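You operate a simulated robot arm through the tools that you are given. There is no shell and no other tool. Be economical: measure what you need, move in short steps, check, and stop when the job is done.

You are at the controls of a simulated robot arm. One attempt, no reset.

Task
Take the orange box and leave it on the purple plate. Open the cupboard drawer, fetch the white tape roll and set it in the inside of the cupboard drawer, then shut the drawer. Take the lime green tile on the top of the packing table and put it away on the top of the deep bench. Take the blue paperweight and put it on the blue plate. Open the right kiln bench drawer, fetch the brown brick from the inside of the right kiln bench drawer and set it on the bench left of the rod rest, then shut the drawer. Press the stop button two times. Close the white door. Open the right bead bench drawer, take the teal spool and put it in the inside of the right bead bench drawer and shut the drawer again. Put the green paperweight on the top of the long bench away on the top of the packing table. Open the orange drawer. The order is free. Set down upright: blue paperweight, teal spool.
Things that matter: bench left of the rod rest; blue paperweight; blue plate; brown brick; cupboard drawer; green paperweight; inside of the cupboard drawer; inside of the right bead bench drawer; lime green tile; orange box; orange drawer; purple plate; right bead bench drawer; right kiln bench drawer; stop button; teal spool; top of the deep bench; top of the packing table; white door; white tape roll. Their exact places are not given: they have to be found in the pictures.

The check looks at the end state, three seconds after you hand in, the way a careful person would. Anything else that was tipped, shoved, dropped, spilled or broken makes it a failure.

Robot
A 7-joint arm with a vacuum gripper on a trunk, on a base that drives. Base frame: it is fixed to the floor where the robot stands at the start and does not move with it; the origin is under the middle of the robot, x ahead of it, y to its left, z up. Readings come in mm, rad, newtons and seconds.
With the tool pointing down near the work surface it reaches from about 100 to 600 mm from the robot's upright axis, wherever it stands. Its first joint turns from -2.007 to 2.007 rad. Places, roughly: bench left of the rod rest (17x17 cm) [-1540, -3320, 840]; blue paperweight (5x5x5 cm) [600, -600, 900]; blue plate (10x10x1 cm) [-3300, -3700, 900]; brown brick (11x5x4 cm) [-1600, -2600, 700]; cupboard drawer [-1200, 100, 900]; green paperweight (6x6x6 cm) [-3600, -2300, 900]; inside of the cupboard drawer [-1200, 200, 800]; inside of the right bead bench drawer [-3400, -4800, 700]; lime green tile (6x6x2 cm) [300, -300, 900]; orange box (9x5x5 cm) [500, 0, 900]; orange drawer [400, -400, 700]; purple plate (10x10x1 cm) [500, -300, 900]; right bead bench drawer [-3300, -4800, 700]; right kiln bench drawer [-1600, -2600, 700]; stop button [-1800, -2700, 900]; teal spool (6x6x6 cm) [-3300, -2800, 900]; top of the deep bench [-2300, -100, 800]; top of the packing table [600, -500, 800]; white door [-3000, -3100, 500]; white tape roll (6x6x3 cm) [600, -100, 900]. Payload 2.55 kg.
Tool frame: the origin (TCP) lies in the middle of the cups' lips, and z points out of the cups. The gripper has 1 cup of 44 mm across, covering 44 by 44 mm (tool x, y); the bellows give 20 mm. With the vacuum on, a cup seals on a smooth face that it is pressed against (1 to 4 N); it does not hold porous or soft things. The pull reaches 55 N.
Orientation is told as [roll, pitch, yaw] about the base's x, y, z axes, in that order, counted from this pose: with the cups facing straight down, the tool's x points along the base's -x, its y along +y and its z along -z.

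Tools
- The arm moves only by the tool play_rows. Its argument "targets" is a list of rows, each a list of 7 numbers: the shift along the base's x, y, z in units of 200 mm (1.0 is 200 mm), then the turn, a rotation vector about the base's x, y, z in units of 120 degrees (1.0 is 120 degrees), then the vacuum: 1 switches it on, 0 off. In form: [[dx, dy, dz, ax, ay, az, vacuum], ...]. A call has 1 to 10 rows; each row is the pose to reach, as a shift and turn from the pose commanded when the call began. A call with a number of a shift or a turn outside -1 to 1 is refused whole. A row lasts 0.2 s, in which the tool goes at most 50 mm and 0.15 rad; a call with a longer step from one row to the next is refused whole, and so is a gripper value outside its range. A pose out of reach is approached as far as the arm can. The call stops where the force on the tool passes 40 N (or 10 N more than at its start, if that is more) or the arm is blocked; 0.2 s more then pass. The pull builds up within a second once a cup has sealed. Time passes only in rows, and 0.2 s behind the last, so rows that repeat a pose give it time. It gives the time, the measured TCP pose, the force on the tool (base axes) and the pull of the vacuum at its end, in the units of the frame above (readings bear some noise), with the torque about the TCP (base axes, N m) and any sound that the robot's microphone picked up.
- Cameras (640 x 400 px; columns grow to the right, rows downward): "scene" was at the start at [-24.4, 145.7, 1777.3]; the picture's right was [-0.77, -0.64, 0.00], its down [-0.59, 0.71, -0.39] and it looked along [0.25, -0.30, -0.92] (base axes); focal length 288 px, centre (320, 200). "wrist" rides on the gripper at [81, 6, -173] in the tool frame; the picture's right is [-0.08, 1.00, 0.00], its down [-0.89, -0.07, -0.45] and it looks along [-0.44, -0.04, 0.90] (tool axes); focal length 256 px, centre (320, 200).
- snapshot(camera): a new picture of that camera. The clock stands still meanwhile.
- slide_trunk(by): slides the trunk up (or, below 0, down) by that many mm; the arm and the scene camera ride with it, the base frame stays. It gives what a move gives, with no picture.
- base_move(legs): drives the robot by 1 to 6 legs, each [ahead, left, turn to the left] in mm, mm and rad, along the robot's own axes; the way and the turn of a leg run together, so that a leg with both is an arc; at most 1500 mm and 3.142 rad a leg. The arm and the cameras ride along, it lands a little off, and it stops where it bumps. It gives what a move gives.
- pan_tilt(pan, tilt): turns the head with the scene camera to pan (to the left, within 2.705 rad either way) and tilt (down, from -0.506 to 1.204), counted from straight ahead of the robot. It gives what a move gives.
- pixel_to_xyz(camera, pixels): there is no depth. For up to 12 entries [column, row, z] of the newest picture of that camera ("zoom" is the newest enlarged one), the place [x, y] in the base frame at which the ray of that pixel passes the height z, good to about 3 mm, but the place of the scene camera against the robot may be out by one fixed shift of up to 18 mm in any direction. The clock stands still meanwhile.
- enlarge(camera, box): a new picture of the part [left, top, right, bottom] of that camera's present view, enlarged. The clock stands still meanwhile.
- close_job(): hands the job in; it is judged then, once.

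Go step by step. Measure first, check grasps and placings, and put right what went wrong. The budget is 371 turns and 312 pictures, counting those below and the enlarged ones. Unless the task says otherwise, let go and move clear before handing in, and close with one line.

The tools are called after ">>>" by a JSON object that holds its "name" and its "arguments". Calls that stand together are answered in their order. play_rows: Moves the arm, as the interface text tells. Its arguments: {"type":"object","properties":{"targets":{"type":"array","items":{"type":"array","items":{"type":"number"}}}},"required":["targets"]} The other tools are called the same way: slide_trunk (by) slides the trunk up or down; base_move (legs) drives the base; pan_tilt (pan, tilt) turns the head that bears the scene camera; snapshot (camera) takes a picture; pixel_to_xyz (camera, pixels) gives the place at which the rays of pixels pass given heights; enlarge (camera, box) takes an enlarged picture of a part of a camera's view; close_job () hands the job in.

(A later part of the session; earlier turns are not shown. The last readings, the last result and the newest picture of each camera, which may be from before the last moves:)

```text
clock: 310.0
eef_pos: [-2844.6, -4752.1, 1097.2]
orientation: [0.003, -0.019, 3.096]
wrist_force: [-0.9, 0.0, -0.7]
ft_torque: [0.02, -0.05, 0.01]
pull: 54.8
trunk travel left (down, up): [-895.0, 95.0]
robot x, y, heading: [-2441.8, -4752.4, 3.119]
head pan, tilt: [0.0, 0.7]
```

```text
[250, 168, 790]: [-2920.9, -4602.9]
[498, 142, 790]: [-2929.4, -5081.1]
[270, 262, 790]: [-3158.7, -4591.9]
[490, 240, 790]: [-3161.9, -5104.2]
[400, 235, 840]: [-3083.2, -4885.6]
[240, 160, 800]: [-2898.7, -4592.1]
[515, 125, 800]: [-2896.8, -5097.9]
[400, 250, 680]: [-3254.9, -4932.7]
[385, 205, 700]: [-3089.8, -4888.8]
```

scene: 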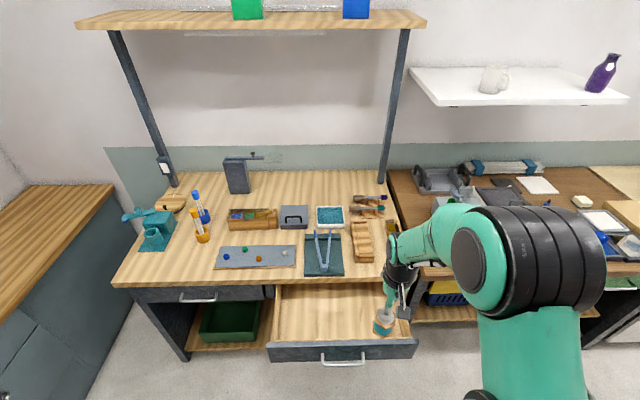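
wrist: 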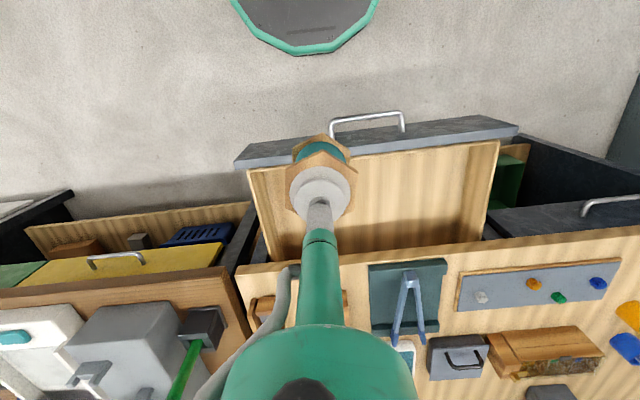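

Move arm to (−3000,−4800) then lower.

>>> {"name": "play_rows", "arguments": {"targets": [[-0.2, -0.06, 0, 0, 0, 0, 1], [-0.4, -0.12, 0, 0, 0, 0, 1], [-0.6, -0.18, 0, 0, 0, 0, 1], [-0.77, -0.24, 0, 0, 0, 0, 1], [-0.77, -0.24, -0.2, 0, 0, 0, 1], [-0.77, -0.24, -0.4, 0, 0, 0, 1], [-0.77, -0.24, -0.4, 0, 0, 0, 1]]}}

>>> {"name": "slide_trunk", "arguments": {"by": -150}}

>>> {"name": "snapshot", "arguments": {"camera": "wrist"}}

>>> {"name": "snapshot", "arguments": {"camera": "scene"}}

```text
clock: 311.6
eef_pos: [-2998.3, -4799.1, 1018.2]
orientation: [0.001, -0.019, 3.096]
wrist_force: [-0.1, 0.6, -0.8]
ft_torque: [-0.02, 0.03, 0.01]
pull: 54.9
trunk travel left (down, up): [-895.0, 95.0]
robot x, y, heading: [-2443.0, -4752.8, 3.117]
head pan, tilt: [0.0, 0.7]
```

```text
clock: 313.4
eef_pos: [-2998.3, -4798.5, 867.3]
orientation: [0.003, -0.017, 3.096]
wrist_force: [-0.3, -0.9, -1.3]
ft_torque: [0.01, -0.01, 0.04]
pull: 54.6
trunk travel left (down, up): [-745.0, 245.0]
robot x, y, heading: [-2441.4, -4753.3, 3.111]
head pan, tilt: [0.0, 0.7]
```

```text
221 pictures are left
```

wrist: 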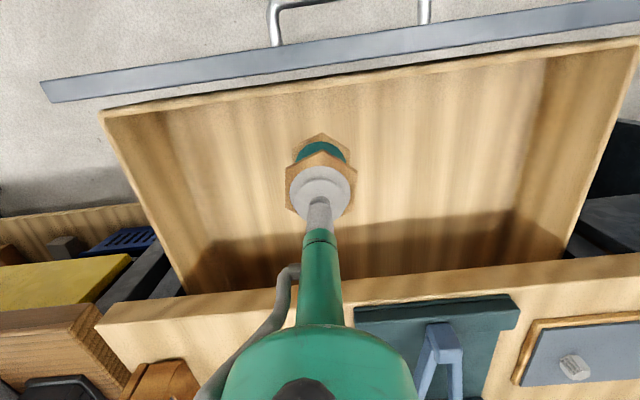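

```text
220 pictures are left
```

scene: 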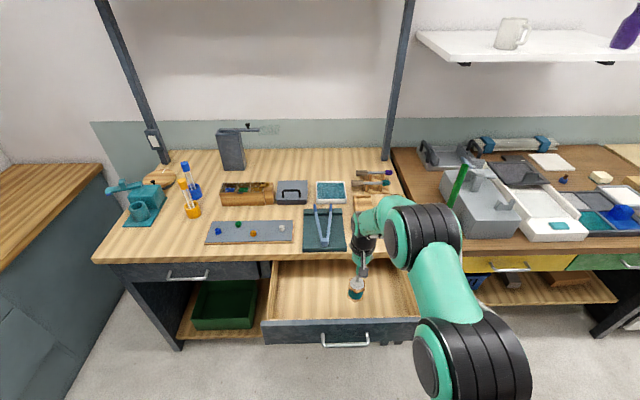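

>>> {"name": "play_rows", "arguments": {"targets": [[0, 0, -0.2, 0, 0, 0, 1], [0, 0, -0.4, 0, 0, 0, 1], [0, 0, -0.48, 0, 0, 0, 1], [0, 0, -0.52, 0, 0, 0, 1], [0, 0, -0.55, 0, 0, 0, 1], [0, 0, -0.58, 0, 0, 0, 1], [0, 0, -0.61, 0, 0, 0, 1], [0, 0, -0.64, 0, 0, 0, 1], [0, 0, -0.67, 0, 0, 0, 1], [0, 0, -0.7, 0, 0, 0, 1]]}}

```text
clock: 315.2
eef_pos: [-3012.2, -4801.0, 748.2]
orientation: [0.007, -0.044, 3.097]
wrist_force: [-0.2, 1.2, 13.5]
ft_torque: [0.12, -0.44, 0.03]
pull: 55.1
trunk travel left (down, up): [-745.0, 245.0]
robot x, y, heading: [-2441.2, -4757.8, 3.114]
head pan, tilt: [0.0, 0.7]
stopped in row 9: the force on the tool passed its limit at 40 N (the readings are from after the stop); the commanded pose is now the measured one
```

Contact with the drawer floor. Relieve, release and lift.

>>> {"name": "play_rows", "arguments": {"targets": [[0.04, 0, 0.01, 0, 0.0, 0, 1], [0.04, 0, 0.01, 0, 0, 0, 0], [0.04, 0, 0.01, 0, 0, 0, 0], [0.04, 0, 0.03, 0, 0, 0, 0], [0.04, 0, 0.2, 0, 0, 0, 0], [0.04, 0, 0.4, 0, 0, 0, 0], [0.04, 0, 0.4, 0, 0, 0, 0]]}}

>>> {"name": "snapshot", "arguments": {"camera": "wrist"}}

```text
clock: 316.9
eef_pos: [-2999.6, -4802.7, 825.9]
orientation: [0.005, -0.032, 3.098]
wrist_force: [-0.3, -0.7, 0.1]
ft_torque: [-0.01, -0.02, 0.01]
pull: 0.0
trunk travel left (down, up): [-745.0, 245.0]
robot x, y, heading: [-2442.1, -4755.8, 3.117]
head pan, tilt: [0.0, 0.7]
```

```text
219 pictures are left
```

wrist: 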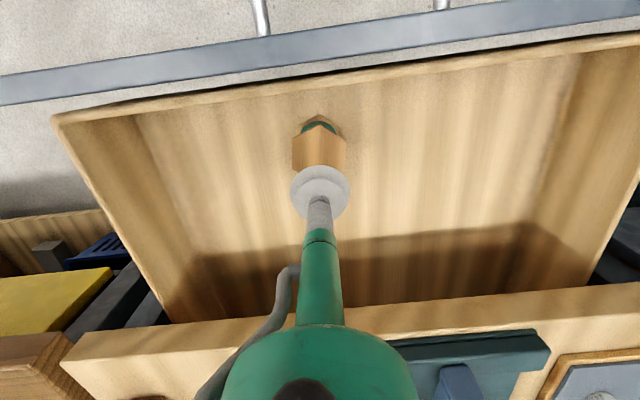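

Spool stands upright in the drawer. Retract, back up, and turn the tool horizontal for closing.

>>> {"name": "play_rows", "arguments": {"targets": [[0, 0, 0.2, 0, 0, 0, 0], [0, 0, 0.4, 0, 0, 0, 0], [0.15, 0, 0.5, 0, 0.01, 0, 0], [0.35, 0.0, 0.5, 0, 0.013, 0, 0], [0.55, 0.0, 0.5, 0, 0.013, 0, 0], [0.75, 0.0, 0.5, 0, 0.013, 0, 0], [0.82, 0.0, 0.5, 0, 0.013, 0, 0]]}}

>>> {"name": "base_move", "arguments": {"legs": [[-220, 0, 0.024], [0, -50, 0]]}}

>>> {"name": "play_rows", "arguments": {"targets": [[-0.1, 0, 0.03, 0, 0.07, 0, 0], [-0.2, 0, 0.06, 0, 0.14, 0, 0], [-0.3, 0, 0.09, 0, 0.21, 0, 0], [-0.4, 0, 0.12, 0, 0.28, 0, 0], [-0.5, 0, 0.15, 0, 0.35, 0, 0], [-0.6, 0, 0.18, 0, 0.42, 0, 0], [-0.7, 0, 0.21, 0, 0.49, 0, 0], [-0.8, 0, 0.24, 0, 0.56, 0, 0], [-0.9, 0, 0.27, 0, 0.63, 0, 0], [-0.99, 0, 0.3, 0, 0.7, 0, 0]]}}

>>> {"name": "play_rows", "arguments": {"targets": [[0, 0, 0, 0, 0.05, 0, 0], [0, 0, 0, 0, 0.05, 0, 0]]}}

```text
clock: 318.4
eef_pos: [-2835.0, -4801.7, 926.7]
orientation: [0.009, -0.065, 3.096]
wrist_force: [1.1, -0.4, -0.6]
ft_torque: [0.02, -0.01, 0.0]
pull: 0.1
trunk travel left (down, up): [-745.0, 245.0]
robot x, y, heading: [-2442.6, -4756.3, 3.113]
head pan, tilt: [0.0, 0.7]
```

```text
clock: 320.7
eef_pos: [-2612.5, -4763.7, 927.1]
orientation: [0.009, -0.063, 3.123]
wrist_force: [0.2, 0.0, 0.8]
ft_torque: [-0.04, 0.03, -0.02]
pull: 0.0
trunk travel left (down, up): [-745.0, 245.0]
robot x, y, heading: [-2220.1, -4710.8, 3.14]
head pan, tilt: [0.0, 0.7]
```

```text
clock: 322.9
eef_pos: [-2825.9, -4772.3, 1013.5]
orientation: [-0.064, -1.378, -3.079]
wrist_force: [-0.1, -0.6, 1.1]
ft_torque: [-0.01, -0.03, 0.0]
pull: 0.1
out of reach, approached as far as the arm can: row 3, 4, 7, 8, 9, 10
trunk travel left (down, up): [-745.0, 245.0]
robot x, y, heading: [-2221.7, -4709.0, 3.144]
head pan, tilt: [0.0, 0.7]
```

```text
clock: 323.5
eef_pos: [-2823.5, -4772.2, 1013.8]
orientation: [-0.066, -1.379, -3.078]
wrist_force: [-0.6, 0.6, 0.4]
ft_torque: [-0.01, -0.01, 0.01]
pull: 0.1
out of reach, approached as far as the arm can: row 1, 2
trunk travel left (down, up): [-745.0, 245.0]
robot x, y, heading: [-2220.0, -4710.5, 3.142]
head pan, tilt: [0.0, 0.7]
```

>>> {"name": "play_rows", "arguments": {"targets": [[-0.05, 0.1, -0.15, 0, 0.03, 0, 0], [-0.05, 0.2, -0.3, 0, 0.04, 0, 0], [-0.05, 0.3, -0.4, 0, 0.04, 0, 0], [-0.05, 0.4, -0.4, 0, 0.04, 0, 0], [-0.05, 0.4, -0.4, 0, 0.04, 0, 0]]}}

>>> {"name": "slide_trunk", "arguments": {"by": -180}}

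>>> {"name": "snapshot", "arguments": {"camera": "wrist"}}

>>> {"name": "snapshot", "arguments": {"camera": "scene"}}

```text
clock: 324.7
eef_pos: [-2891.4, -4759.9, 967.1]
orientation: [-0.015, -1.421, 3.109]
wrist_force: [0.3, 0.0, 0.7]
ft_torque: [0.02, 0.0, 0.02]
pull: 0.0
out of reach, approached as far as the arm can: row 1, 2, 3, 4, 5
trunk travel left (down, up): [-745.0, 245.0]
robot x, y, heading: [-2223.7, -4708.4, 3.143]
head pan, tilt: [0.0, 0.7]
```

```text
clock: 326.7
eef_pos: [-2890.1, -4758.9, 787.4]
orientation: [-0.014, -1.423, 3.107]
wrist_force: [-0.1, -0.6, 0.4]
ft_torque: [0.0, 0.0, -0.01]
pull: 0.0
trunk travel left (down, up): [-565.0, 425.0]
robot x, y, heading: [-2223.6, -4707.9, 3.142]
head pan, tilt: [0.0, 0.7]
```

```text
218 pictures are left
```

wrist: 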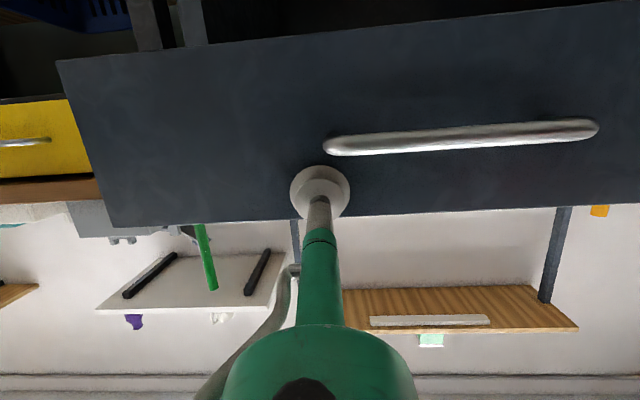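

```text
217 pictures are left
```

scene: 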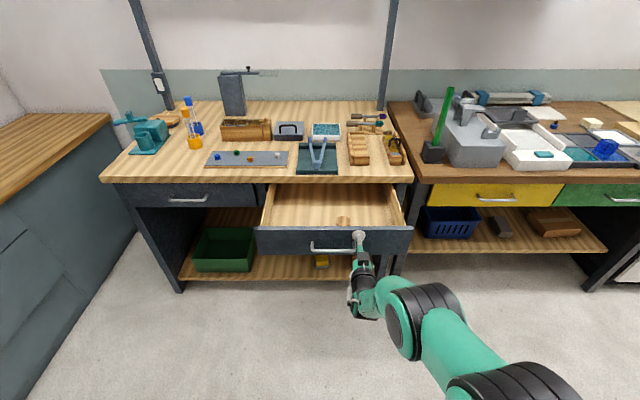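

Cup is just off the panel but close to the handle; back 20 mm, shift right 70 mm, lower 50 mm.

>>> {"name": "base_move", "arguments": {"legs": [[-22, 0, 0], [0, -75, 0]]}}

>>> {"name": "slide_trunk", "arguments": {"by": -52}}

>>> {"name": "snapshot", "arguments": {"camera": "wrist"}}

```text
clock: 328.1
eef_pos: [-2869.1, -4685.3, 788.0]
orientation: [-0.01, -1.423, 3.1]
wrist_force: [0.5, -0.1, -1.2]
ft_torque: [0.01, 0.02, 0.05]
pull: 0.1
trunk travel left (down, up): [-565.0, 425.0]
robot x, y, heading: [-2192.8, -4634.3, 3.135]
head pan, tilt: [0.0, 0.7]
```

```text
clock: 329.0
eef_pos: [-2868.7, -4685.1, 735.7]
orientation: [-0.016, -1.422, 3.108]
wrist_force: [0.6, 0.7, -0.2]
ft_torque: [0.02, -0.02, -0.02]
pull: 0.1
trunk travel left (down, up): [-513.0, 477.0]
robot x, y, heading: [-2198.1, -4634.5, 3.136]
head pan, tilt: [0.0, 0.7]
```

```text
216 pictures are left
```

wrist: 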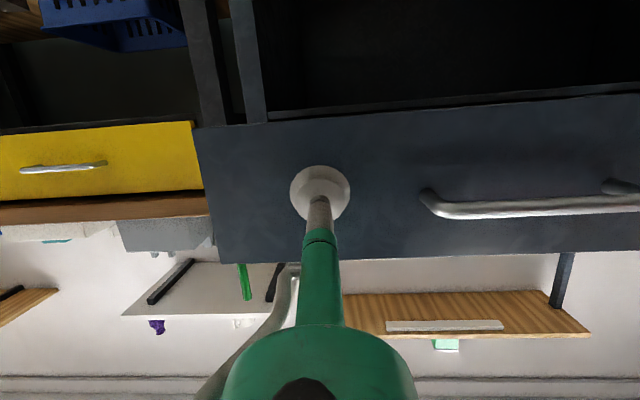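

Well placed. Push the drawer shut.

>>> {"name": "base_move", "arguments": {"legs": [[120, 0, 0]]}}

>>> {"name": "base_move", "arguments": {"legs": [[125, 0, 0]]}}

>>> {"name": "snapshot", "arguments": {"camera": "scene"}}

```text
clock: 330.3
eef_pos: [-2989.5, -4684.3, 736.1]
orientation: [-0.016, -1.423, 3.111]
wrist_force: [-0.2, 0.0, -0.8]
ft_torque: [0.02, 0.0, -0.01]
pull: 0.0
trunk travel left (down, up): [-513.0, 477.0]
robot x, y, heading: [-2316.5, -4633.3, 3.139]
head pan, tilt: [0.0, 0.7]
```

```text
clock: 331.5
eef_pos: [-3114.2, -4684.3, 734.6]
orientation: [-0.018, -1.418, 3.108]
wrist_force: [-0.5, -0.1, 0.1]
ft_torque: [-0.01, 0.02, -0.01]
pull: 0.0
trunk travel left (down, up): [-513.0, 477.0]
robot x, y, heading: [-2446.6, -4637.8, 3.141]
head pan, tilt: [0.0, 0.7]
```

```text
215 pictures are left
```

scene: 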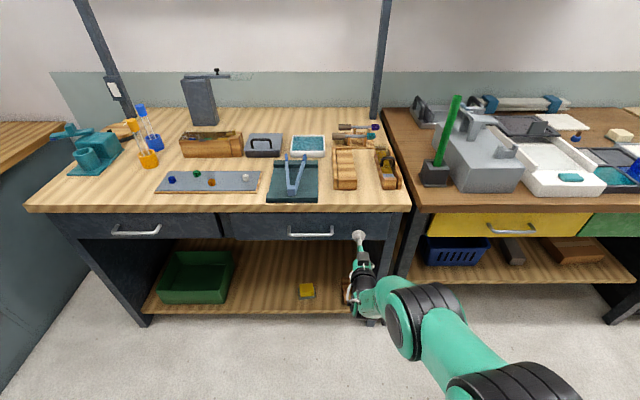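

>>> {"name": "play_rows", "arguments": {"targets": [[-0.06, 0, 0, 0, 0, 0, 0], [-0.12, 0, 0, 0, 0, 0, 0], [-0.18, 0, 0, 0, 0, 0, 0], [-0.23, 0, 0, 0, 0, 0, 0], [-0.28, 0, 0, 0, 0, 0, 0], [-0.32, 0, 0, 0, 0, 0, 0], [-0.36, 0, 0, 0, 0, 0, 0]]}}

>>> {"name": "enlarge", "arguments": {"camera": "scene", "box": [180, 180, 440, 320]}}

```text
clock: 333.0
eef_pos: [-3171.4, -4684.1, 731.4]
orientation: [-0.031, -1.415, 3.124]
wrist_force: [22.2, 0.3, 9.4]
ft_torque: [0.03, -0.2, 0.07]
pull: 0.0
trunk travel left (down, up): [-513.0, 477.0]
robot x, y, heading: [-2445.0, -4632.8, 3.139]
head pan, tilt: [0.0, 0.7]
stopped in row 7: the force on the tool passed its limit at 49 N (the readings are from after the stop); the commanded pose is now the measured one
```

```text
2.46 times, centred on (310, 250) of scene
```

zoom: 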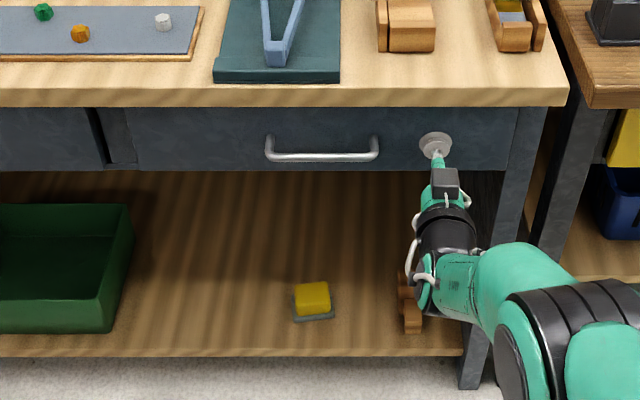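

Drawer is shut. Back off, raise, tool down, and go to the green paperweight area.

>>> {"name": "base_move", "arguments": {"legs": [[-150, 0, 0]]}}

>>> {"name": "slide_trunk", "arguments": {"by": 390}}

>>> {"name": "play_rows", "arguments": {"targets": [[0.1, 0, 0, 0, -0.07, 0, 0], [0.2, 0, 0, 0, -0.14, 0, 0], [0.3, 0, 0, 0, -0.21, 0, 0], [0.4, 0, 0, 0, -0.28, 0, 0], [0.5, 0, 0, 0, -0.35, 0, 0], [0.6, 0, 0, 0, -0.42, 0, 0], [0.7, 0, 0, 0, -0.49, 0, 0], [0.8, 0, 0, 0, -0.56, 0, 0], [0.9, 0, 0, 0, -0.63, 0, 0], [1.0, 0, 0, 0, -0.68, 0, 0]]}}

>>> {"name": "base_move", "arguments": {"legs": [[-50, 0, 0], [0, -1200, 0], [0, -1130, 0]]}}

>>> {"name": "snapshot", "arguments": {"camera": "scene"}}

```text
clock: 334.4
eef_pos: [-3025.0, -4684.0, 729.4]
orientation: [-0.026, -1.412, 3.118]
wrist_force: [0.1, -0.5, -0.1]
ft_torque: [0.03, 0.03, 0.01]
pull: 0.0
trunk travel left (down, up): [-513.0, 477.0]
robot x, y, heading: [-2295.1, -4635.4, 3.142]
head pan, tilt: [0.0, 0.7]
```

```text
clock: 338.1
eef_pos: [-3024.9, -4685.0, 1119.1]
orientation: [-0.026, -1.413, 3.119]
wrist_force: [0.3, -0.1, -0.5]
ft_torque: [0.03, 0.05, 0.0]
pull: 0.0
trunk travel left (down, up): [-903.0, 87.0]
robot x, y, heading: [-2291.4, -4638.5, 3.14]
head pan, tilt: [0.0, 0.7]
```

```text
clock: 340.3
eef_pos: [-2824.1, -4684.1, 1118.9]
orientation: [-0.048, 0.014, 3.138]
wrist_force: [-0.1, -0.3, 0.5]
ft_torque: [0.02, 0.0, -0.04]
pull: 0.2
trunk travel left (down, up): [-903.0, 87.0]
robot x, y, heading: [-2293.2, -4638.3, 3.141]
head pan, tilt: [0.0, 0.7]
```

```text
clock: 343.6
eef_pos: [-2794.0, -4315.3, 1117.8]
orientation: [-0.049, 0.015, 3.078]
wrist_force: [-0.4, -0.8, -1.3]
ft_torque: [-0.03, -0.07, 0.02]
pull: 0.1
trunk travel left (down, up): [-903.0, 87.0]
robot x, y, heading: [-2258.2, -4298.2, 3.082]
head pan, tilt: [0.0, 0.7]
stopped in leg 2: the robot was blocked; the commanded pose is now the measured one
```

```text
213 pictures are left
```

scene: 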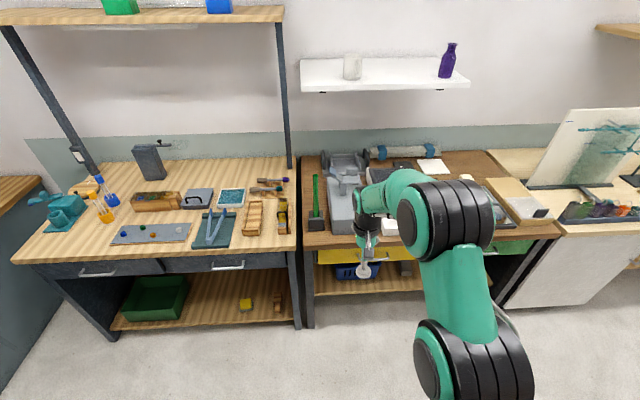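

Blocked by the middle table's corner (rear clearance). Go ahead to x≈−2420 first and check the table.

>>> {"name": "base_move", "arguments": {"legs": [[160, 0, 0.06]]}}

>>> {"name": "pan_tilt", "arguments": {"pan": -2.2, "tilt": 0.7}}

>>> {"name": "snapshot", "arguments": {"camera": "scene"}}

```text
clock: 345.0
eef_pos: [-2950.7, -4341.6, 1119.1]
orientation: [-0.047, 0.012, 3.134]
wrist_force: [0.3, 0.4, -0.1]
ft_torque: [-0.01, -0.01, 0.04]
pull: 0.1
trunk travel left (down, up): [-903.0, 87.0]
robot x, y, heading: [-2418.5, -4295.4, 3.137]
head pan, tilt: [0.0, 0.7]
```

```text
clock: 347.1
eef_pos: [-2949.7, -4342.6, 1120.0]
orientation: [-0.048, 0.012, 3.133]
wrist_force: [0.4, 0.0, 0.2]
ft_torque: [0.01, -0.03, -0.02]
pull: 0.0
trunk travel left (down, up): [-903.0, 87.0]
robot x, y, heading: [-2419.0, -4289.9, 3.137]
head pan, tilt: [-2.201, 0.7]
```

```text
212 pictures are left
```

scene: 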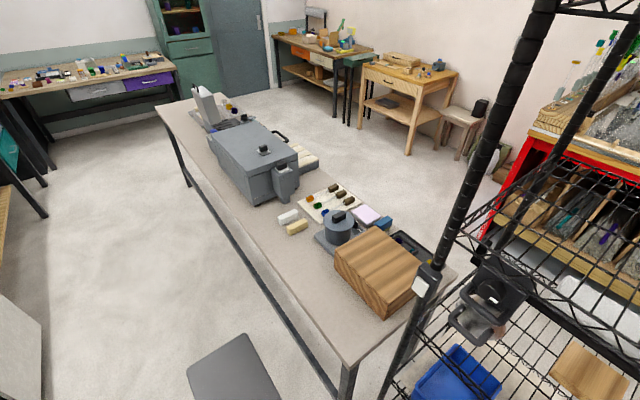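

Table is undisturbed. Continue to the green paperweight.

>>> {"name": "base_move", "arguments": {"legs": [[0, -1000, 0], [0, -1000, 0]]}}

>>> {"name": "pan_tilt", "arguments": {"pan": 0, "tilt": 0.6}}

>>> {"name": "snapshot", "arguments": {"camera": "scene"}}

>>> {"name": "snapshot", "arguments": {"camera": "wrist"}}

```text
clock: 356.9
eef_pos: [-2940.4, -2383.5, 1119.2]
orientation: [-0.047, 0.013, -3.138]
wrist_force: [-0.3, 1.2, 0.0]
ft_torque: [-0.01, -0.01, 0.01]
pull: 0.0
trunk travel left (down, up): [-903.0, 87.0]
robot x, y, heading: [-2408.3, -2330.0, -3.135]
head pan, tilt: [-2.201, 0.7]
```

```text
clock: 359.0
eef_pos: [-2941.0, -2384.4, 1118.8]
orientation: [-0.049, 0.011, -3.137]
wrist_force: [0.3, -0.2, -0.1]
ft_torque: [0.01, 0.07, 0.02]
pull: 0.0
trunk travel left (down, up): [-903.0, 87.0]
robot x, y, heading: [-2411.9, -2329.6, -3.131]
head pan, tilt: [0.0, 0.6]
```

```text
211 pictures are left
```

scene: 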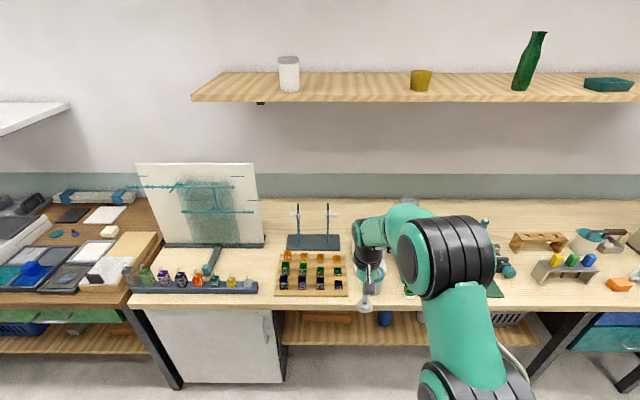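

```text
210 pictures are left
```

wrist: 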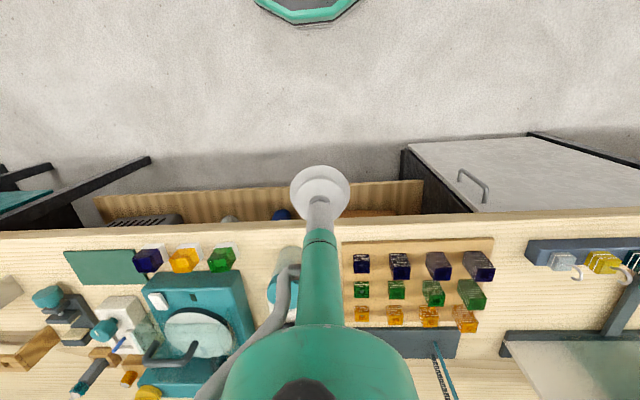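

The green paperweight is behind the arm. Approach and use the wrist camera.

>>> {"name": "base_move", "arguments": {"legs": [[250, 0, 0]]}}

>>> {"name": "snapshot", "arguments": {"camera": "wrist"}}

>>> {"name": "snapshot", "arguments": {"camera": "scene"}}

```text
clock: 360.8
eef_pos: [-3192.3, -2385.9, 1120.0]
orientation: [-0.049, 0.013, -3.135]
wrist_force: [0.2, 0.9, -0.7]
ft_torque: [-0.05, -0.05, 0.02]
pull: 0.0
trunk travel left (down, up): [-903.0, 87.0]
robot x, y, heading: [-2657.4, -2332.7, -3.135]
head pan, tilt: [0.0, 0.6]
```

```text
209 pictures are left
```

wrist: 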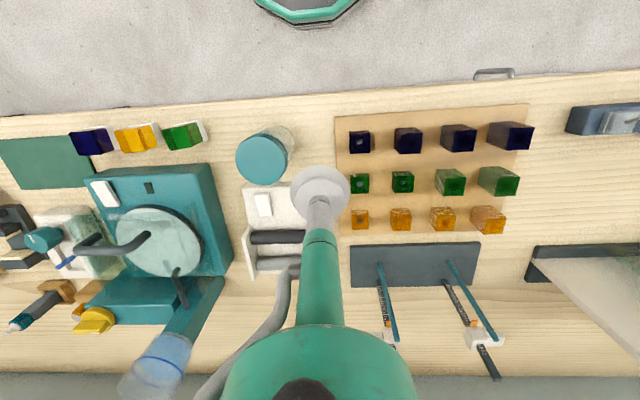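

```text
208 pictures are left
```

scene: 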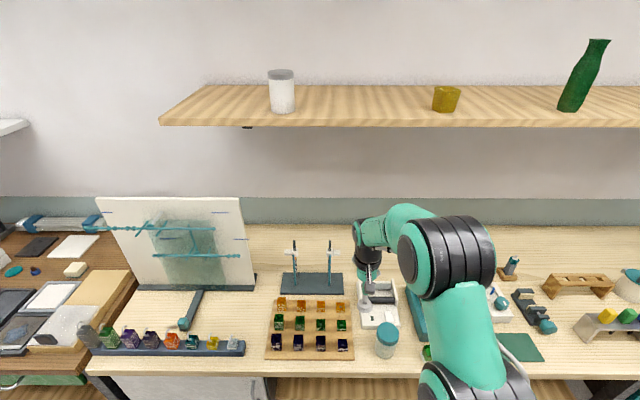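

>>> {"name": "play_rows", "arguments": {"targets": [[0, -0.2, 0, 0, 0, 0, 0], [0, -0.4, 0, 0, 0, 0, 0], [0, -0.6, 0, 0, 0, 0, 0], [0, -0.8, 0, 0, 0, 0, 0], [0, -0.9, 0, 0, 0, 0, 0]]}}

>>> {"name": "snapshot", "arguments": {"camera": "wrist"}}

>>> {"name": "snapshot", "arguments": {"camera": "scene"}}

```text
clock: 362.0
eef_pos: [-3182.8, -2562.7, 1113.5]
orientation: [-0.049, 0.012, -3.137]
wrist_force: [0.5, -0.2, 0.8]
ft_torque: [0.02, 0.01, 0.0]
pull: 0.0
out of reach, approached as far as the arm can: row 4, 5
trunk travel left (down, up): [-903.0, 87.0]
robot x, y, heading: [-2655.7, -2331.7, -3.136]
head pan, tilt: [0.0, 0.6]
```

```text
207 pictures are left
```

wrist: 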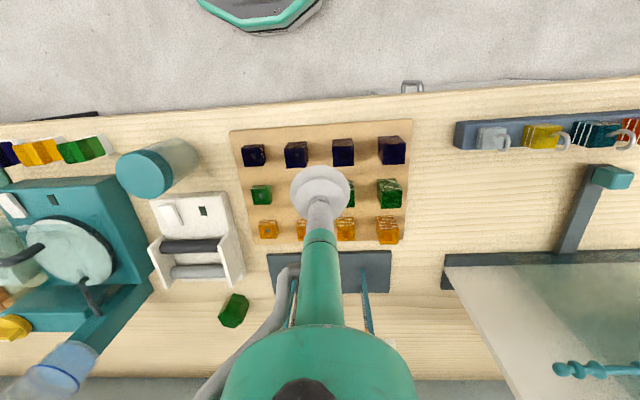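

```text
206 pictures are left
```

scene: 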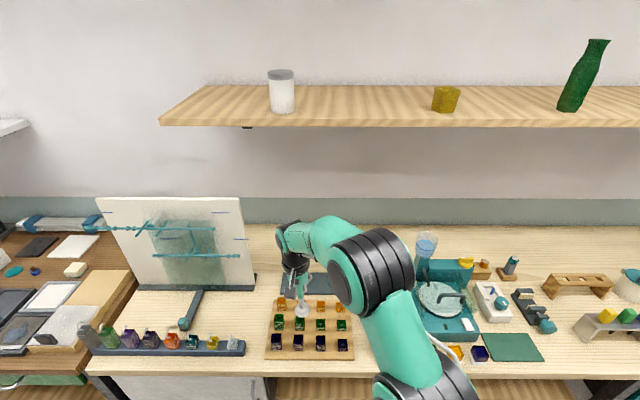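

>>> {"name": "pixel_to_xyz", "arguments": {"camera": "wrist", "pixels": [[232, 311, 870], [232, 311, 900], [232, 311, 840], [225, 303, 840], [245, 325, 900], [255, 85, 600], [262, 30, 300], [262, 30, 100]]}}

>>> {"name": "enlarge", "arguments": {"camera": "wrist", "box": [160, 240, 320, 340]}}

```text
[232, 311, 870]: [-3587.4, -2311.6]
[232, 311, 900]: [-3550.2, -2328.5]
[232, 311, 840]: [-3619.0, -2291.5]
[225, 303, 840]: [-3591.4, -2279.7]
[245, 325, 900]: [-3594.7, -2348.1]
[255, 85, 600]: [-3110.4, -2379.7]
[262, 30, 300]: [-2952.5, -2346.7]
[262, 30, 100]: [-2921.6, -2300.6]
```

```text
4.00 times, centred on (240, 290) of wrist
```

zoom: 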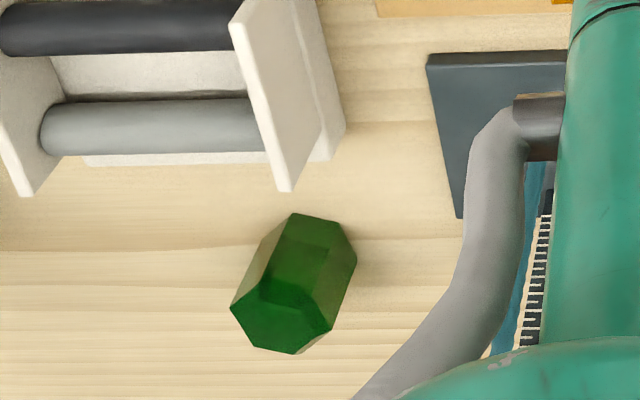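

>>> {"name": "pixel_to_xyz", "arguments": {"camera": "zoom", "pixels": [[283, 318, 900], [310, 235, 840], [283, 318, 900]]}}

```text
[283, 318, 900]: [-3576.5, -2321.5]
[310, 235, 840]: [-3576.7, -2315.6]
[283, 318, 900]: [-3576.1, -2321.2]
```

Top centre ≈ (−3576,−2321,900), far back. Straighten tool and recentre arm, then move the base close to the bench.

>>> {"name": "play_rows", "arguments": {"targets": [[0, 0.2, 0, -0.023, 0.006, 0, 0], [0, 0.4, 0, -0.023, 0.006, 0, 0], [0, 0.6, 0, -0.023, 0.006, 0, 0], [0, 0.8, 0, -0.023, 0.006, 0, 0], [0, 1.0, 0, -0.023, 0.006, 0, 0], [0, 1.0, 0, -0.023, 0.006, 0, 0]]}}

>>> {"name": "play_rows", "arguments": {"targets": [[0, 0.2, 0, 0, 0, 0, 0], [0, 0.22, 0, 0, 0, 0, 0]]}}

>>> {"name": "base_move", "arguments": {"legs": [[310, 0, 0]]}}

>>> {"name": "snapshot", "arguments": {"camera": "wrist"}}

```text
clock: 363.4
eef_pos: [-3183.5, -2361.6, 1112.1]
orientation: [-0.002, -0.002, -3.138]
wrist_force: [0.6, -1.1, 0.9]
ft_torque: [0.04, -0.01, -0.01]
pull: 0.0
trunk travel left (down, up): [-903.0, 87.0]
robot x, y, heading: [-2661.6, -2328.9, -3.132]
head pan, tilt: [0.0, 0.6]
```

```text
clock: 364.0
eef_pos: [-3185.9, -2317.0, 1111.9]
orientation: [-0.002, -0.001, -3.136]
wrist_force: [0.1, -0.3, -0.3]
ft_torque: [-0.02, -0.05, 0.02]
pull: 0.1
trunk travel left (down, up): [-903.0, 87.0]
robot x, y, heading: [-2660.4, -2335.8, -3.13]
head pan, tilt: [0.0, 0.6]
```

```text
clock: 366.0
eef_pos: [-3485.3, -2319.5, 1112.7]
orientation: [0.0, 0.001, -3.139]
wrist_force: [0.4, -0.2, 1.2]
ft_torque: [-0.02, -0.02, 0.01]
pull: 0.0
trunk travel left (down, up): [-903.0, 87.0]
robot x, y, heading: [-2962.6, -2330.7, -3.135]
head pan, tilt: [0.0, 0.6]
```

```text
204 pictures are left
```

wrist: 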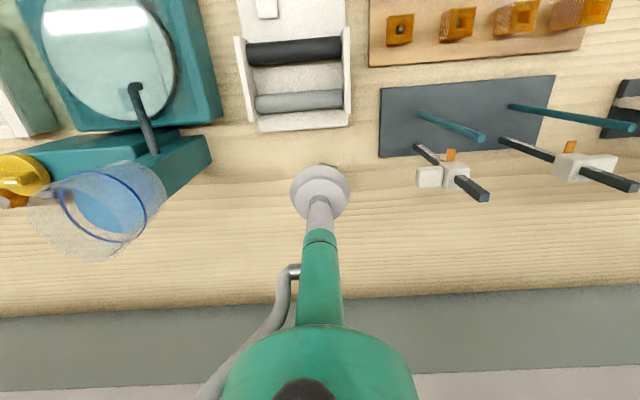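

Robot fits. Move over the gem and lower to 935 for a check.

>>> {"name": "play_rows", "arguments": {"targets": [[-0.2, 0, 0, 0, 0, 0, 0], [-0.4, 0, 0, 0, 0, 0, 0], [-0.455, -0.005, -0.15, 0, 0, 0, 0], [-0.455, -0.005, -0.35, 0, 0, 0, 0], [-0.455, -0.005, -0.55, 0, 0, 0, 0], [-0.455, -0.005, -0.75, 0, 0, 0, 0], [-0.455, -0.005, -0.88, 0, 0, 0, 0], [-0.455, -0.005, -0.88, 0, 0, 0, 0]]}}

>>> {"name": "snapshot", "arguments": {"camera": "wrist"}}

>>> {"name": "snapshot", "arguments": {"camera": "scene"}}

```text
clock: 367.8
eef_pos: [-3577.6, -2320.3, 936.5]
orientation: [-0.001, -0.003, -3.137]
wrist_force: [-0.4, -0.8, 0.5]
ft_torque: [0.01, 0.02, 0.01]
pull: 0.0
out of reach, approached as far as the arm can: row 2
trunk travel left (down, up): [-903.0, 87.0]
robot x, y, heading: [-2962.3, -2334.0, -3.138]
head pan, tilt: [0.0, 0.6]
```

```text
203 pictures are left
```

wrist: 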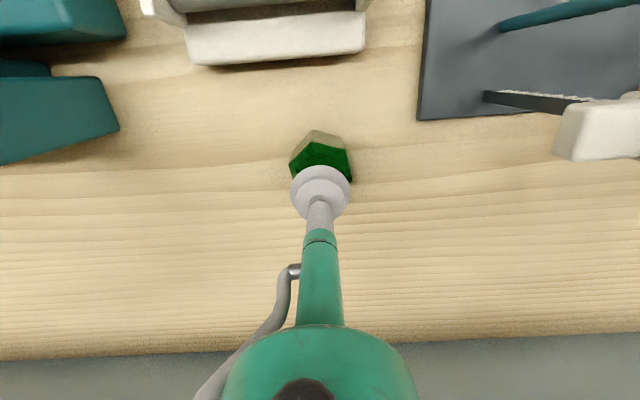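

```text
202 pictures are left
```

scene: 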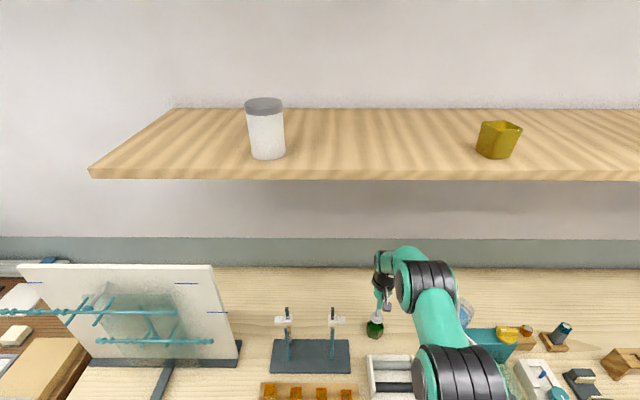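

>>> {"name": "enlarge", "arguments": {"camera": "wrist", "box": [240, 110, 400, 210]}}

```text
4.00 times, centred on (320, 160) of wrist
```

zoom: 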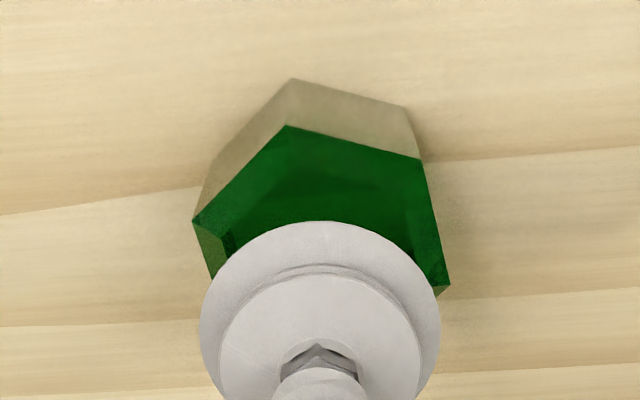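

Hex centre (321,255) vs predicted contact (320,261): aligned. Descend.

>>> {"name": "play_rows", "arguments": {"targets": [[0.005, 0, -0.08, 0, 0, 0, 1], [0.005, 0, -0.14, 0, 0, 0, 1], [0.005, 0, -0.17, 0, 0, 0, 1], [0.005, 0, -0.19, 0, 0, 0, 1], [0.005, 0, -0.21, 0, 0, 0, 1], [0.005, 0, -0.23, 0, 0, 0, 1], [0.005, 0, -0.25, 0, 0, 0, 1]]}}

```text
clock: 369.0
eef_pos: [-3581.9, -2319.6, 905.7]
orientation: [-0.001, -0.014, -3.136]
wrist_force: [7.6, -0.8, 21.4]
ft_torque: [-0.13, -0.57, 0.02]
pull: 55.0
trunk travel left (down, up): [-903.0, 87.0]
robot x, y, heading: [-2963.7, -2331.5, -3.132]
head pan, tilt: [0.0, 0.6]
stopped in row 5: the force on the tool passed its limit at 40 N (the readings are from after the stop); the commanded pose is now the measured one
```

Sealed. Lift, retract and drive to the packing table.

>>> {"name": "play_rows", "arguments": {"targets": [[0, 0, 0.1, 0, 0, 0, 1], [0, 0, 0.3, 0, 0, 0, 1], [0, 0, 0.5, 0, 0, 0, 1], [0.05, 0, 0.7, 0, 0, 0, 1], [0.15, 0, 0.9, 0, 0, 0, 1], [0.35, 0, 0.95, 0, 0, 0, 1], [0.55, 0, 0.95, 0, 0, 0, 1], [0.75, 0, 0.95, 0, 0, 0, 1], [0.95, 0, 0.95, 0, 0, 0, 1]]}}

>>> {"name": "base_move", "arguments": {"legs": [[-540, 0, 0], [0, -1330, 0], [-1400, 0, 0], [-560, 0, 0]]}}

>>> {"name": "snapshot", "arguments": {"camera": "wrist"}}

```text
clock: 371.0
eef_pos: [-3387.5, -2321.4, 1090.4]
orientation: [-0.002, -0.014, -3.134]
wrist_force: [0.2, 0.0, -2.5]
ft_torque: [0.02, 0.01, 0.0]
pull: 55.2
trunk travel left (down, up): [-903.0, 87.0]
robot x, y, heading: [-2963.1, -2334.8, -3.135]
head pan, tilt: [0.0, 0.6]
```

```text
clock: 389.7
eef_pos: [-927.5, -961.8, 1089.4]
orientation: [0.002, -0.009, -3.111]
wrist_force: [-0.2, -0.8, -2.9]
ft_torque: [0.0, -0.02, 0.01]
pull: 55.2
trunk travel left (down, up): [-903.0, 87.0]
robot x, y, heading: [-497.2, -964.5, -3.109]
head pan, tilt: [0.0, 0.6]
```

```text
200 pictures are left
```

wrist: 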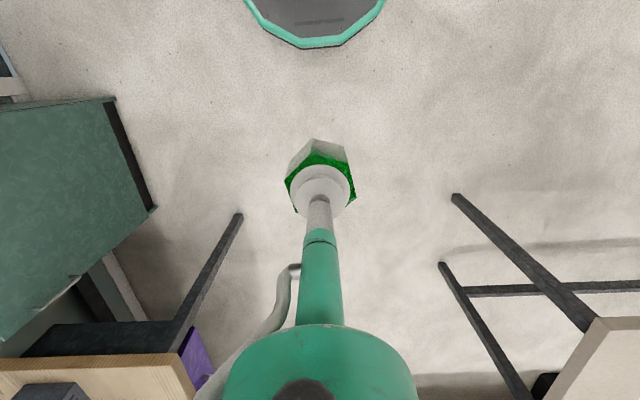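

>>> {"name": "base_move", "arguments": {"legs": [[0, 0, 3.109], [0, 890, 0], [420, 0, 0]]}}

>>> {"name": "snapshot", "arguments": {"camera": "wrist"}}

>>> {"name": "snapshot", "arguments": {"camera": "scene"}}

```text
clock: 403.8
eef_pos: [402.5, -129.7, 1089.8]
orientation: [0.001, -0.009, -0.058]
wrist_force: [-0.1, -0.1, -3.4]
ft_torque: [-0.01, -0.02, -0.04]
pull: 54.7
trunk travel left (down, up): [-903.0, 87.0]
robot x, y, heading: [-23.8, -87.6, -0.057]
head pan, tilt: [0.0, 0.6]
```

```text
199 pictures are left
```

wrist: 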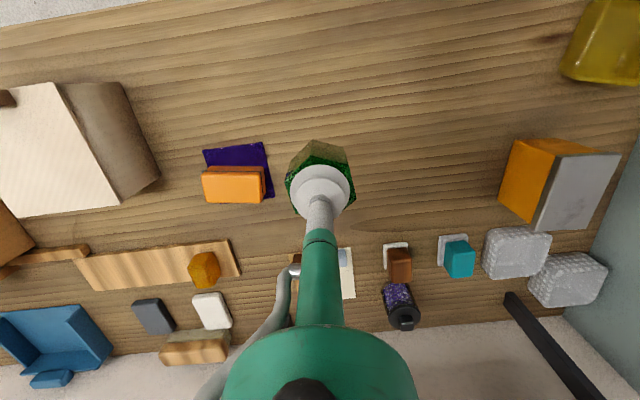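

```text
198 pictures are left
```

scene: 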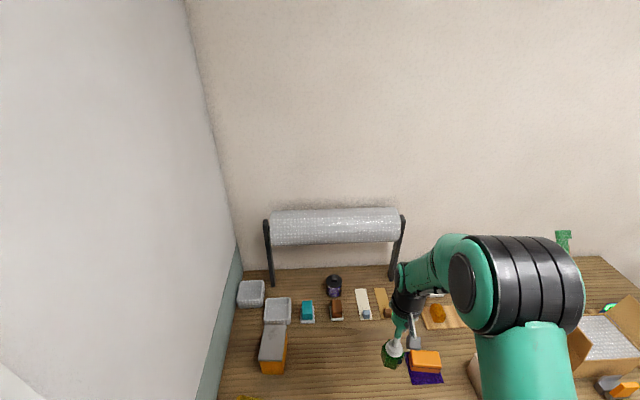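

Free area at about (410,−40). Place there.

>>> {"name": "play_rows", "arguments": {"targets": [[0, 0.2, 0, 0, 0, 0, 1], [0, 0.45, 0, 0, 0, 0, 1], [0, 0.45, -0.2, 0, 0, 0, 1], [0, 0.45, -0.4, 0, 0, 0, 1], [0, 0.45, -0.6, 0, 0, 0, 1], [0, 0.45, -0.78, 0, 0, 0, 1], [0, 0.45, -0.86, 0, 0, 0, 1], [0, 0.45, -0.89, 0, 0, 0, 1], [0, 0.45, -0.9, 0, 0, 0, 1]]}}

>>> {"name": "play_rows", "arguments": {"targets": [[0, 0, -0.015, 0, 0, 0, 1], [0, 0, -0.03, 0, 0, 0, 1], [0, 0, -0.045, 0, 0, 0, 1], [0, 0, -0.06, 0, 0, 0, 1], [0, 0, -0.075, 0, 0, 0, 1]]}}

```text
clock: 405.8
eef_pos: [402.6, -40.5, 909.5]
orientation: [0.0, -0.01, -0.058]
wrist_force: [0.1, 0.4, -3.2]
ft_torque: [0.01, 0.02, -0.02]
pull: 54.7
trunk travel left (down, up): [-903.0, 87.0]
robot x, y, heading: [-19.0, -89.7, -0.058]
head pan, tilt: [0.0, 0.6]
```

```text
clock: 406.7
eef_pos: [401.9, -39.2, 901.9]
orientation: [0.001, -0.016, -0.059]
wrist_force: [-8.1, 0.4, 20.3]
ft_torque: [0.0, 0.22, -0.03]
pull: 54.6
trunk travel left (down, up): [-903.0, 87.0]
robot x, y, heading: [-22.7, -93.5, -0.055]
head pan, tilt: [0.0, 0.6]
stopped in row 4: the force on the tool passed its limit at 40 N (the readings are from after the stop); the commanded pose is now the measured one
```

Contact. Release, lift and check.

>>> {"name": "play_rows", "arguments": {"targets": [[0, 0, 0.01, 0, 0, 0, 1], [0, 0, 0.01, 0, 0, 0, 0], [0, 0, 0.01, 0, 0, 0, 0], [0, 0, 0.03, 0, 0, 0, 0], [0, 0, 0.2, 0, 0, 0, 0], [-0.05, 0, 0.4, 0, 0, 0, 0], [-0.05, -0.15, 0.6, 0, 0, 0, 0], [-0.05, -0.35, 0.8, 0, 0, 0, 0], [-0.05, -0.5, 0.9, 0, 0, 0, 0]]}}

>>> {"name": "snapshot", "arguments": {"camera": "wrist"}}

```text
refused: row 8 steps farther than a row can; nothing moved
```

```text
197 pictures are left
```

wrist: 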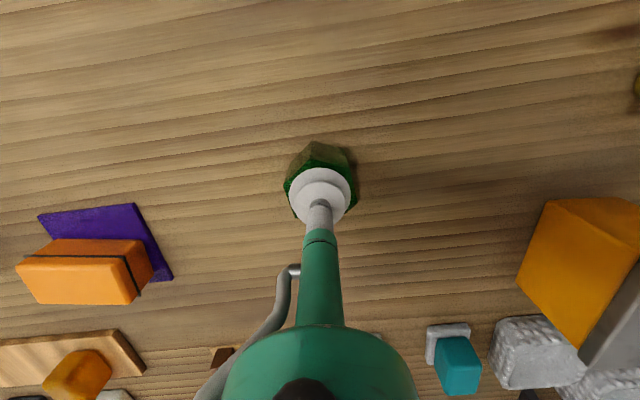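

>>> {"name": "play_rows", "arguments": {"targets": [[0, 0, 0.01, 0, 0, 0, 1], [0, 0, 0.01, 0, 0, 0, 0], [0, 0, 0.01, 0, 0, 0, 0], [0, 0, 0.03, 0, 0, 0, 0], [0, 0, 0.2, 0, 0, 0, 0], [-0.05, 0, 0.4, 0, 0, 0, 0], [-0.05, -0.1, 0.6, 0, 0, 0, 0], [-0.05, -0.25, 0.75, 0, 0, 0, 0], [-0.05, -0.4, 0.9, 0, 0, 0, 0]]}}

>>> {"name": "snapshot", "arguments": {"camera": "wrist"}}

```text
clock: 408.7
eef_pos: [393.4, -122.1, 1079.8]
orientation: [0.001, -0.016, -0.058]
wrist_force: [-0.3, 0.4, -0.6]
ft_torque: [0.02, -0.03, -0.01]
pull: 0.0
trunk travel left (down, up): [-903.0, 87.0]
robot x, y, heading: [-25.6, -94.2, -0.053]
head pan, tilt: [0.0, 0.6]
```

```text
196 pictures are left
```

wrist: 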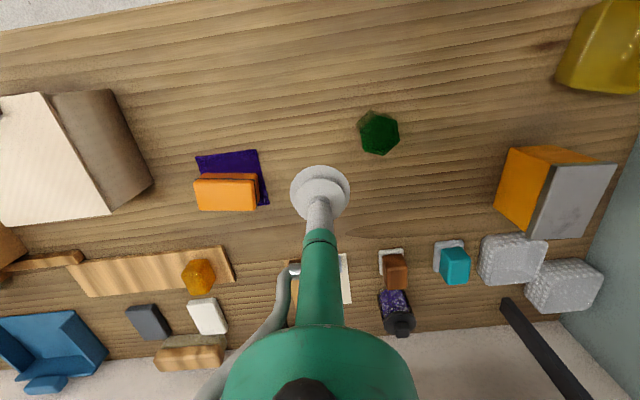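

Green paperweight placed. Now the orange drawer: back off and look at the table front.

>>> {"name": "base_move", "arguments": {"legs": [[-580, 0, 0.055], [0, -250, 0]]}}

>>> {"name": "pan_tilt", "arguments": {"pan": 0, "tilt": 0.7}}

>>> {"name": "snapshot", "arguments": {"camera": "scene"}}

```text
clock: 413.4
eef_pos: [-183.7, -325.5, 1079.5]
orientation: [-0.001, -0.018, 0.001]
wrist_force: [-0.3, -0.7, -0.6]
ft_torque: [0.02, 0.01, 0.0]
pull: 0.0
trunk travel left (down, up): [-903.0, 87.0]
robot x, y, heading: [-604.4, -323.3, 0.002]
head pan, tilt: [0.0, 0.6]
```

```text
clock: 414.1
eef_pos: [-183.4, -325.6, 1079.8]
orientation: [0.0, -0.015, 0.001]
wrist_force: [0.4, -0.4, 0.0]
ft_torque: [0.01, -0.02, 0.01]
pull: 0.0
trunk travel left (down, up): [-903.0, 87.0]
robot x, y, heading: [-602.2, -321.8, 0.004]
head pan, tilt: [0.0, 0.7]
```

```text
195 pictures are left
```

scene: 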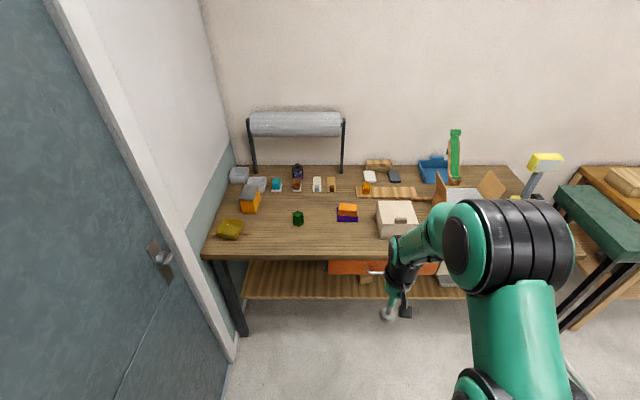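

>>> {"name": "pixel_to_xyz", "arguments": {"camera": "scene", "pixels": [[329, 262, 790], [437, 262, 790], [372, 272, 720], [329, 274, 690], [437, 274, 690], [329, 258, 840]]}}

>>> {"name": "enlarge", "arguments": {"camera": "scene", "box": [300, 230, 480, 340]}}

```text
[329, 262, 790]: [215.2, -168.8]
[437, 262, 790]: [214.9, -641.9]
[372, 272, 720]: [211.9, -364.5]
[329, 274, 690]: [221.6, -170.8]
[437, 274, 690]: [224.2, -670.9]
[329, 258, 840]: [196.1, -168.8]
```

```text
3.56 times, centred on (390, 285) of scene
```

zoom: 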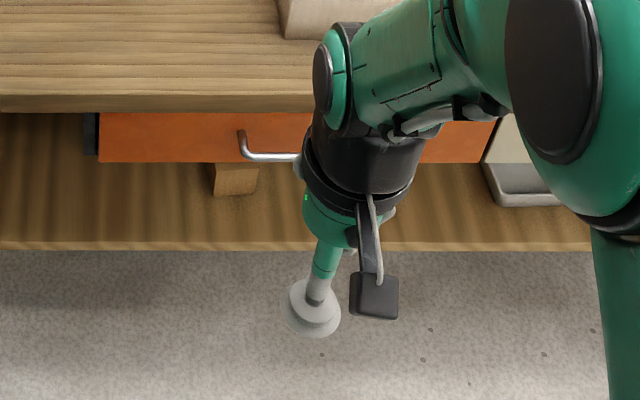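

Panel: y −169…−650, z ≈690…790, plane x≈215. Turn tool horizontal, lower trunk, aim at y≈−250 left of the handle.

>>> {"name": "play_rows", "arguments": {"targets": [[0.1, 0.04, 0.03, 0, -0.07, 0, 0], [0.2, 0.08, 0.06, 0, -0.14, 0, 0], [0.3, 0.12, 0.09, 0, -0.21, 0, 0], [0.4, 0.16, 0.12, 0, -0.28, 0, 0], [0.5, 0.2, 0.15, 0, -0.35, 0, 0], [0.6, 0.24, 0.18, 0, -0.42, 0, 0], [0.7, 0.28, 0.21, 0, -0.49, 0, 0], [0.8, 0.32, 0.24, 0, -0.56, 0, 0], [0.9, 0.36, 0.27, 0, -0.63, 0, 0], [0.99, 0.38, 0.3, 0, -0.7, 0, 0]]}}

>>> {"name": "play_rows", "arguments": {"targets": [[0, 0, 0, 0, -0.045, 0, 0], [0, 0, 0, 0, -0.045, 0, 0]]}}

>>> {"name": "slide_trunk", "arguments": {"by": -393}}

>>> {"name": "snapshot", "arguments": {"camera": "wrist"}}

```text
clock: 416.3
eef_pos: [15.4, -250.1, 1140.2]
orientation: [-0.015, -1.484, 0.015]
wrist_force: [0.1, 0.2, 0.0]
ft_torque: [0.0, 0.0, -0.03]
pull: 0.0
out of reach, approached as far as the arm can: row 4, 5, 6
trunk travel left (down, up): [-903.0, 87.0]
robot x, y, heading: [-603.4, -321.8, 0.003]
head pan, tilt: [0.0, 0.7]
```

```text
clock: 416.9
eef_pos: [13.0, -248.9, 1140.9]
orientation: [-2.992, -1.563, 2.992]
wrist_force: [-0.7, -0.8, -0.3]
ft_torque: [0.0, 0.03, 0.01]
pull: 0.0
trunk travel left (down, up): [-903.0, 87.0]
robot x, y, heading: [-603.1, -320.7, 0.004]
head pan, tilt: [0.0, 0.7]
```

```text
clock: 420.6
eef_pos: [14.0, -249.1, 745.8]
orientation: [-2.925, -1.565, 2.925]
wrist_force: [0.6, -0.3, -0.4]
ft_torque: [-0.01, 0.03, -0.02]
pull: 0.0
trunk travel left (down, up): [-510.0, 480.0]
robot x, y, heading: [-604.3, -321.7, 0.003]
head pan, tilt: [0.0, 0.7]
```

```text
193 pictures are left
```

wrist: 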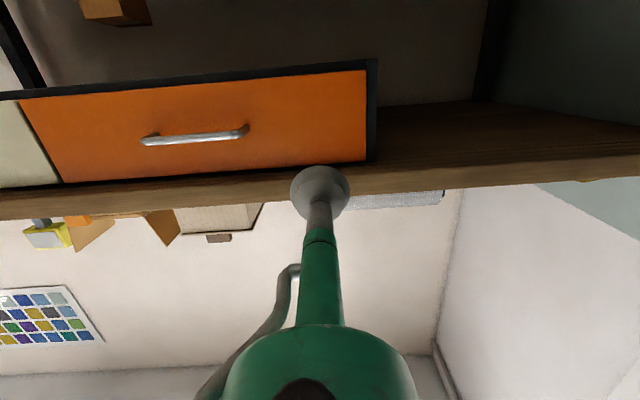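

Aim point (320,134) is on the panel. Drive in and seal.

>>> {"name": "base_move", "arguments": {"legs": [[135, 0, 0]]}}

>>> {"name": "play_rows", "arguments": {"targets": [[0.06, 0, 0, 0, 0, 0, 1], [0.12, 0, 0, 0, 0, 0, 1], [0.18, 0, 0, 0, 0, 0, 1], [0.24, 0, 0, 0, 0, 0, 1], [0.3, 0, 0, 0, 0, 0, 1], [0.36, 0, 0, 0, 0, 0, 1], [0.42, 0, 0, 0, 0, 0, 1], [0.48, 0, 0, 0, 0, 0, 1], [0.54, 0, 0, 0, 0, 0, 1]]}}

```text
clock: 421.9
eef_pos: [149.8, -247.6, 746.8]
orientation: [-2.864, -1.569, 2.868]
wrist_force: [0.3, -0.3, -0.2]
ft_torque: [0.02, -0.03, 0.02]
pull: 0.2
trunk travel left (down, up): [-510.0, 480.0]
robot x, y, heading: [-467.6, -319.6, 0.007]
head pan, tilt: [0.0, 0.7]
```

```text
clock: 423.9
eef_pos: [242.5, -249.6, 747.4]
orientation: [-3.03, -1.562, 3.029]
wrist_force: [-22.7, -1.0, 13.7]
ft_torque: [0.03, 0.43, -0.09]
pull: 54.6
trunk travel left (down, up): [-510.0, 480.0]
robot x, y, heading: [-468.7, -323.8, 0.004]
head pan, tilt: [0.0, 0.7]
stopped in row 9: the force on the tool passed its limit at 40 N (the readings are from after the stop); the commanded pose is now the measured one
```

Sealed. Pull open.

>>> {"name": "base_move", "arguments": {"legs": [[-260, 0, 0]]}}

>>> {"name": "snapshot", "arguments": {"camera": "scene"}}

```text
clock: 425.8
eef_pos: [-14.6, -247.7, 748.2]
orientation: [-2.915, -1.559, 2.919]
wrist_force: [-0.8, 11.9, 19.6]
ft_torque: [0.19, 0.41, -0.12]
pull: 54.8
trunk travel left (down, up): [-510.0, 480.0]
robot x, y, heading: [-729.5, -318.8, 0.01]
head pan, tilt: [0.0, 0.7]
```

```text
192 pictures are left
```

scene: 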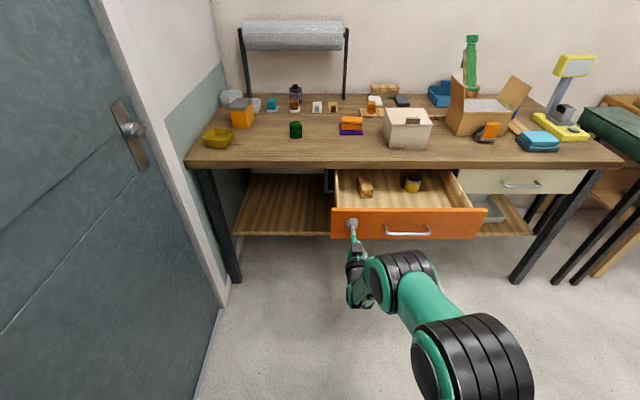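

Pull a little further to make sure it is fully open.

>>> {"name": "base_move", "arguments": {"legs": [[-50, 0, 0]]}}

```text
clock: 426.7
eef_pos: [-63.7, -248.5, 748.3]
orientation: [-2.986, -1.561, 2.989]
wrist_force: [-0.6, 3.5, 6.9]
ft_torque: [-0.04, 0.37, -0.16]
pull: 55.3
trunk travel left (down, up): [-510.0, 480.0]
robot x, y, heading: [-781.9, -318.7, 0.004]
head pan, tilt: [0.0, 0.7]
```

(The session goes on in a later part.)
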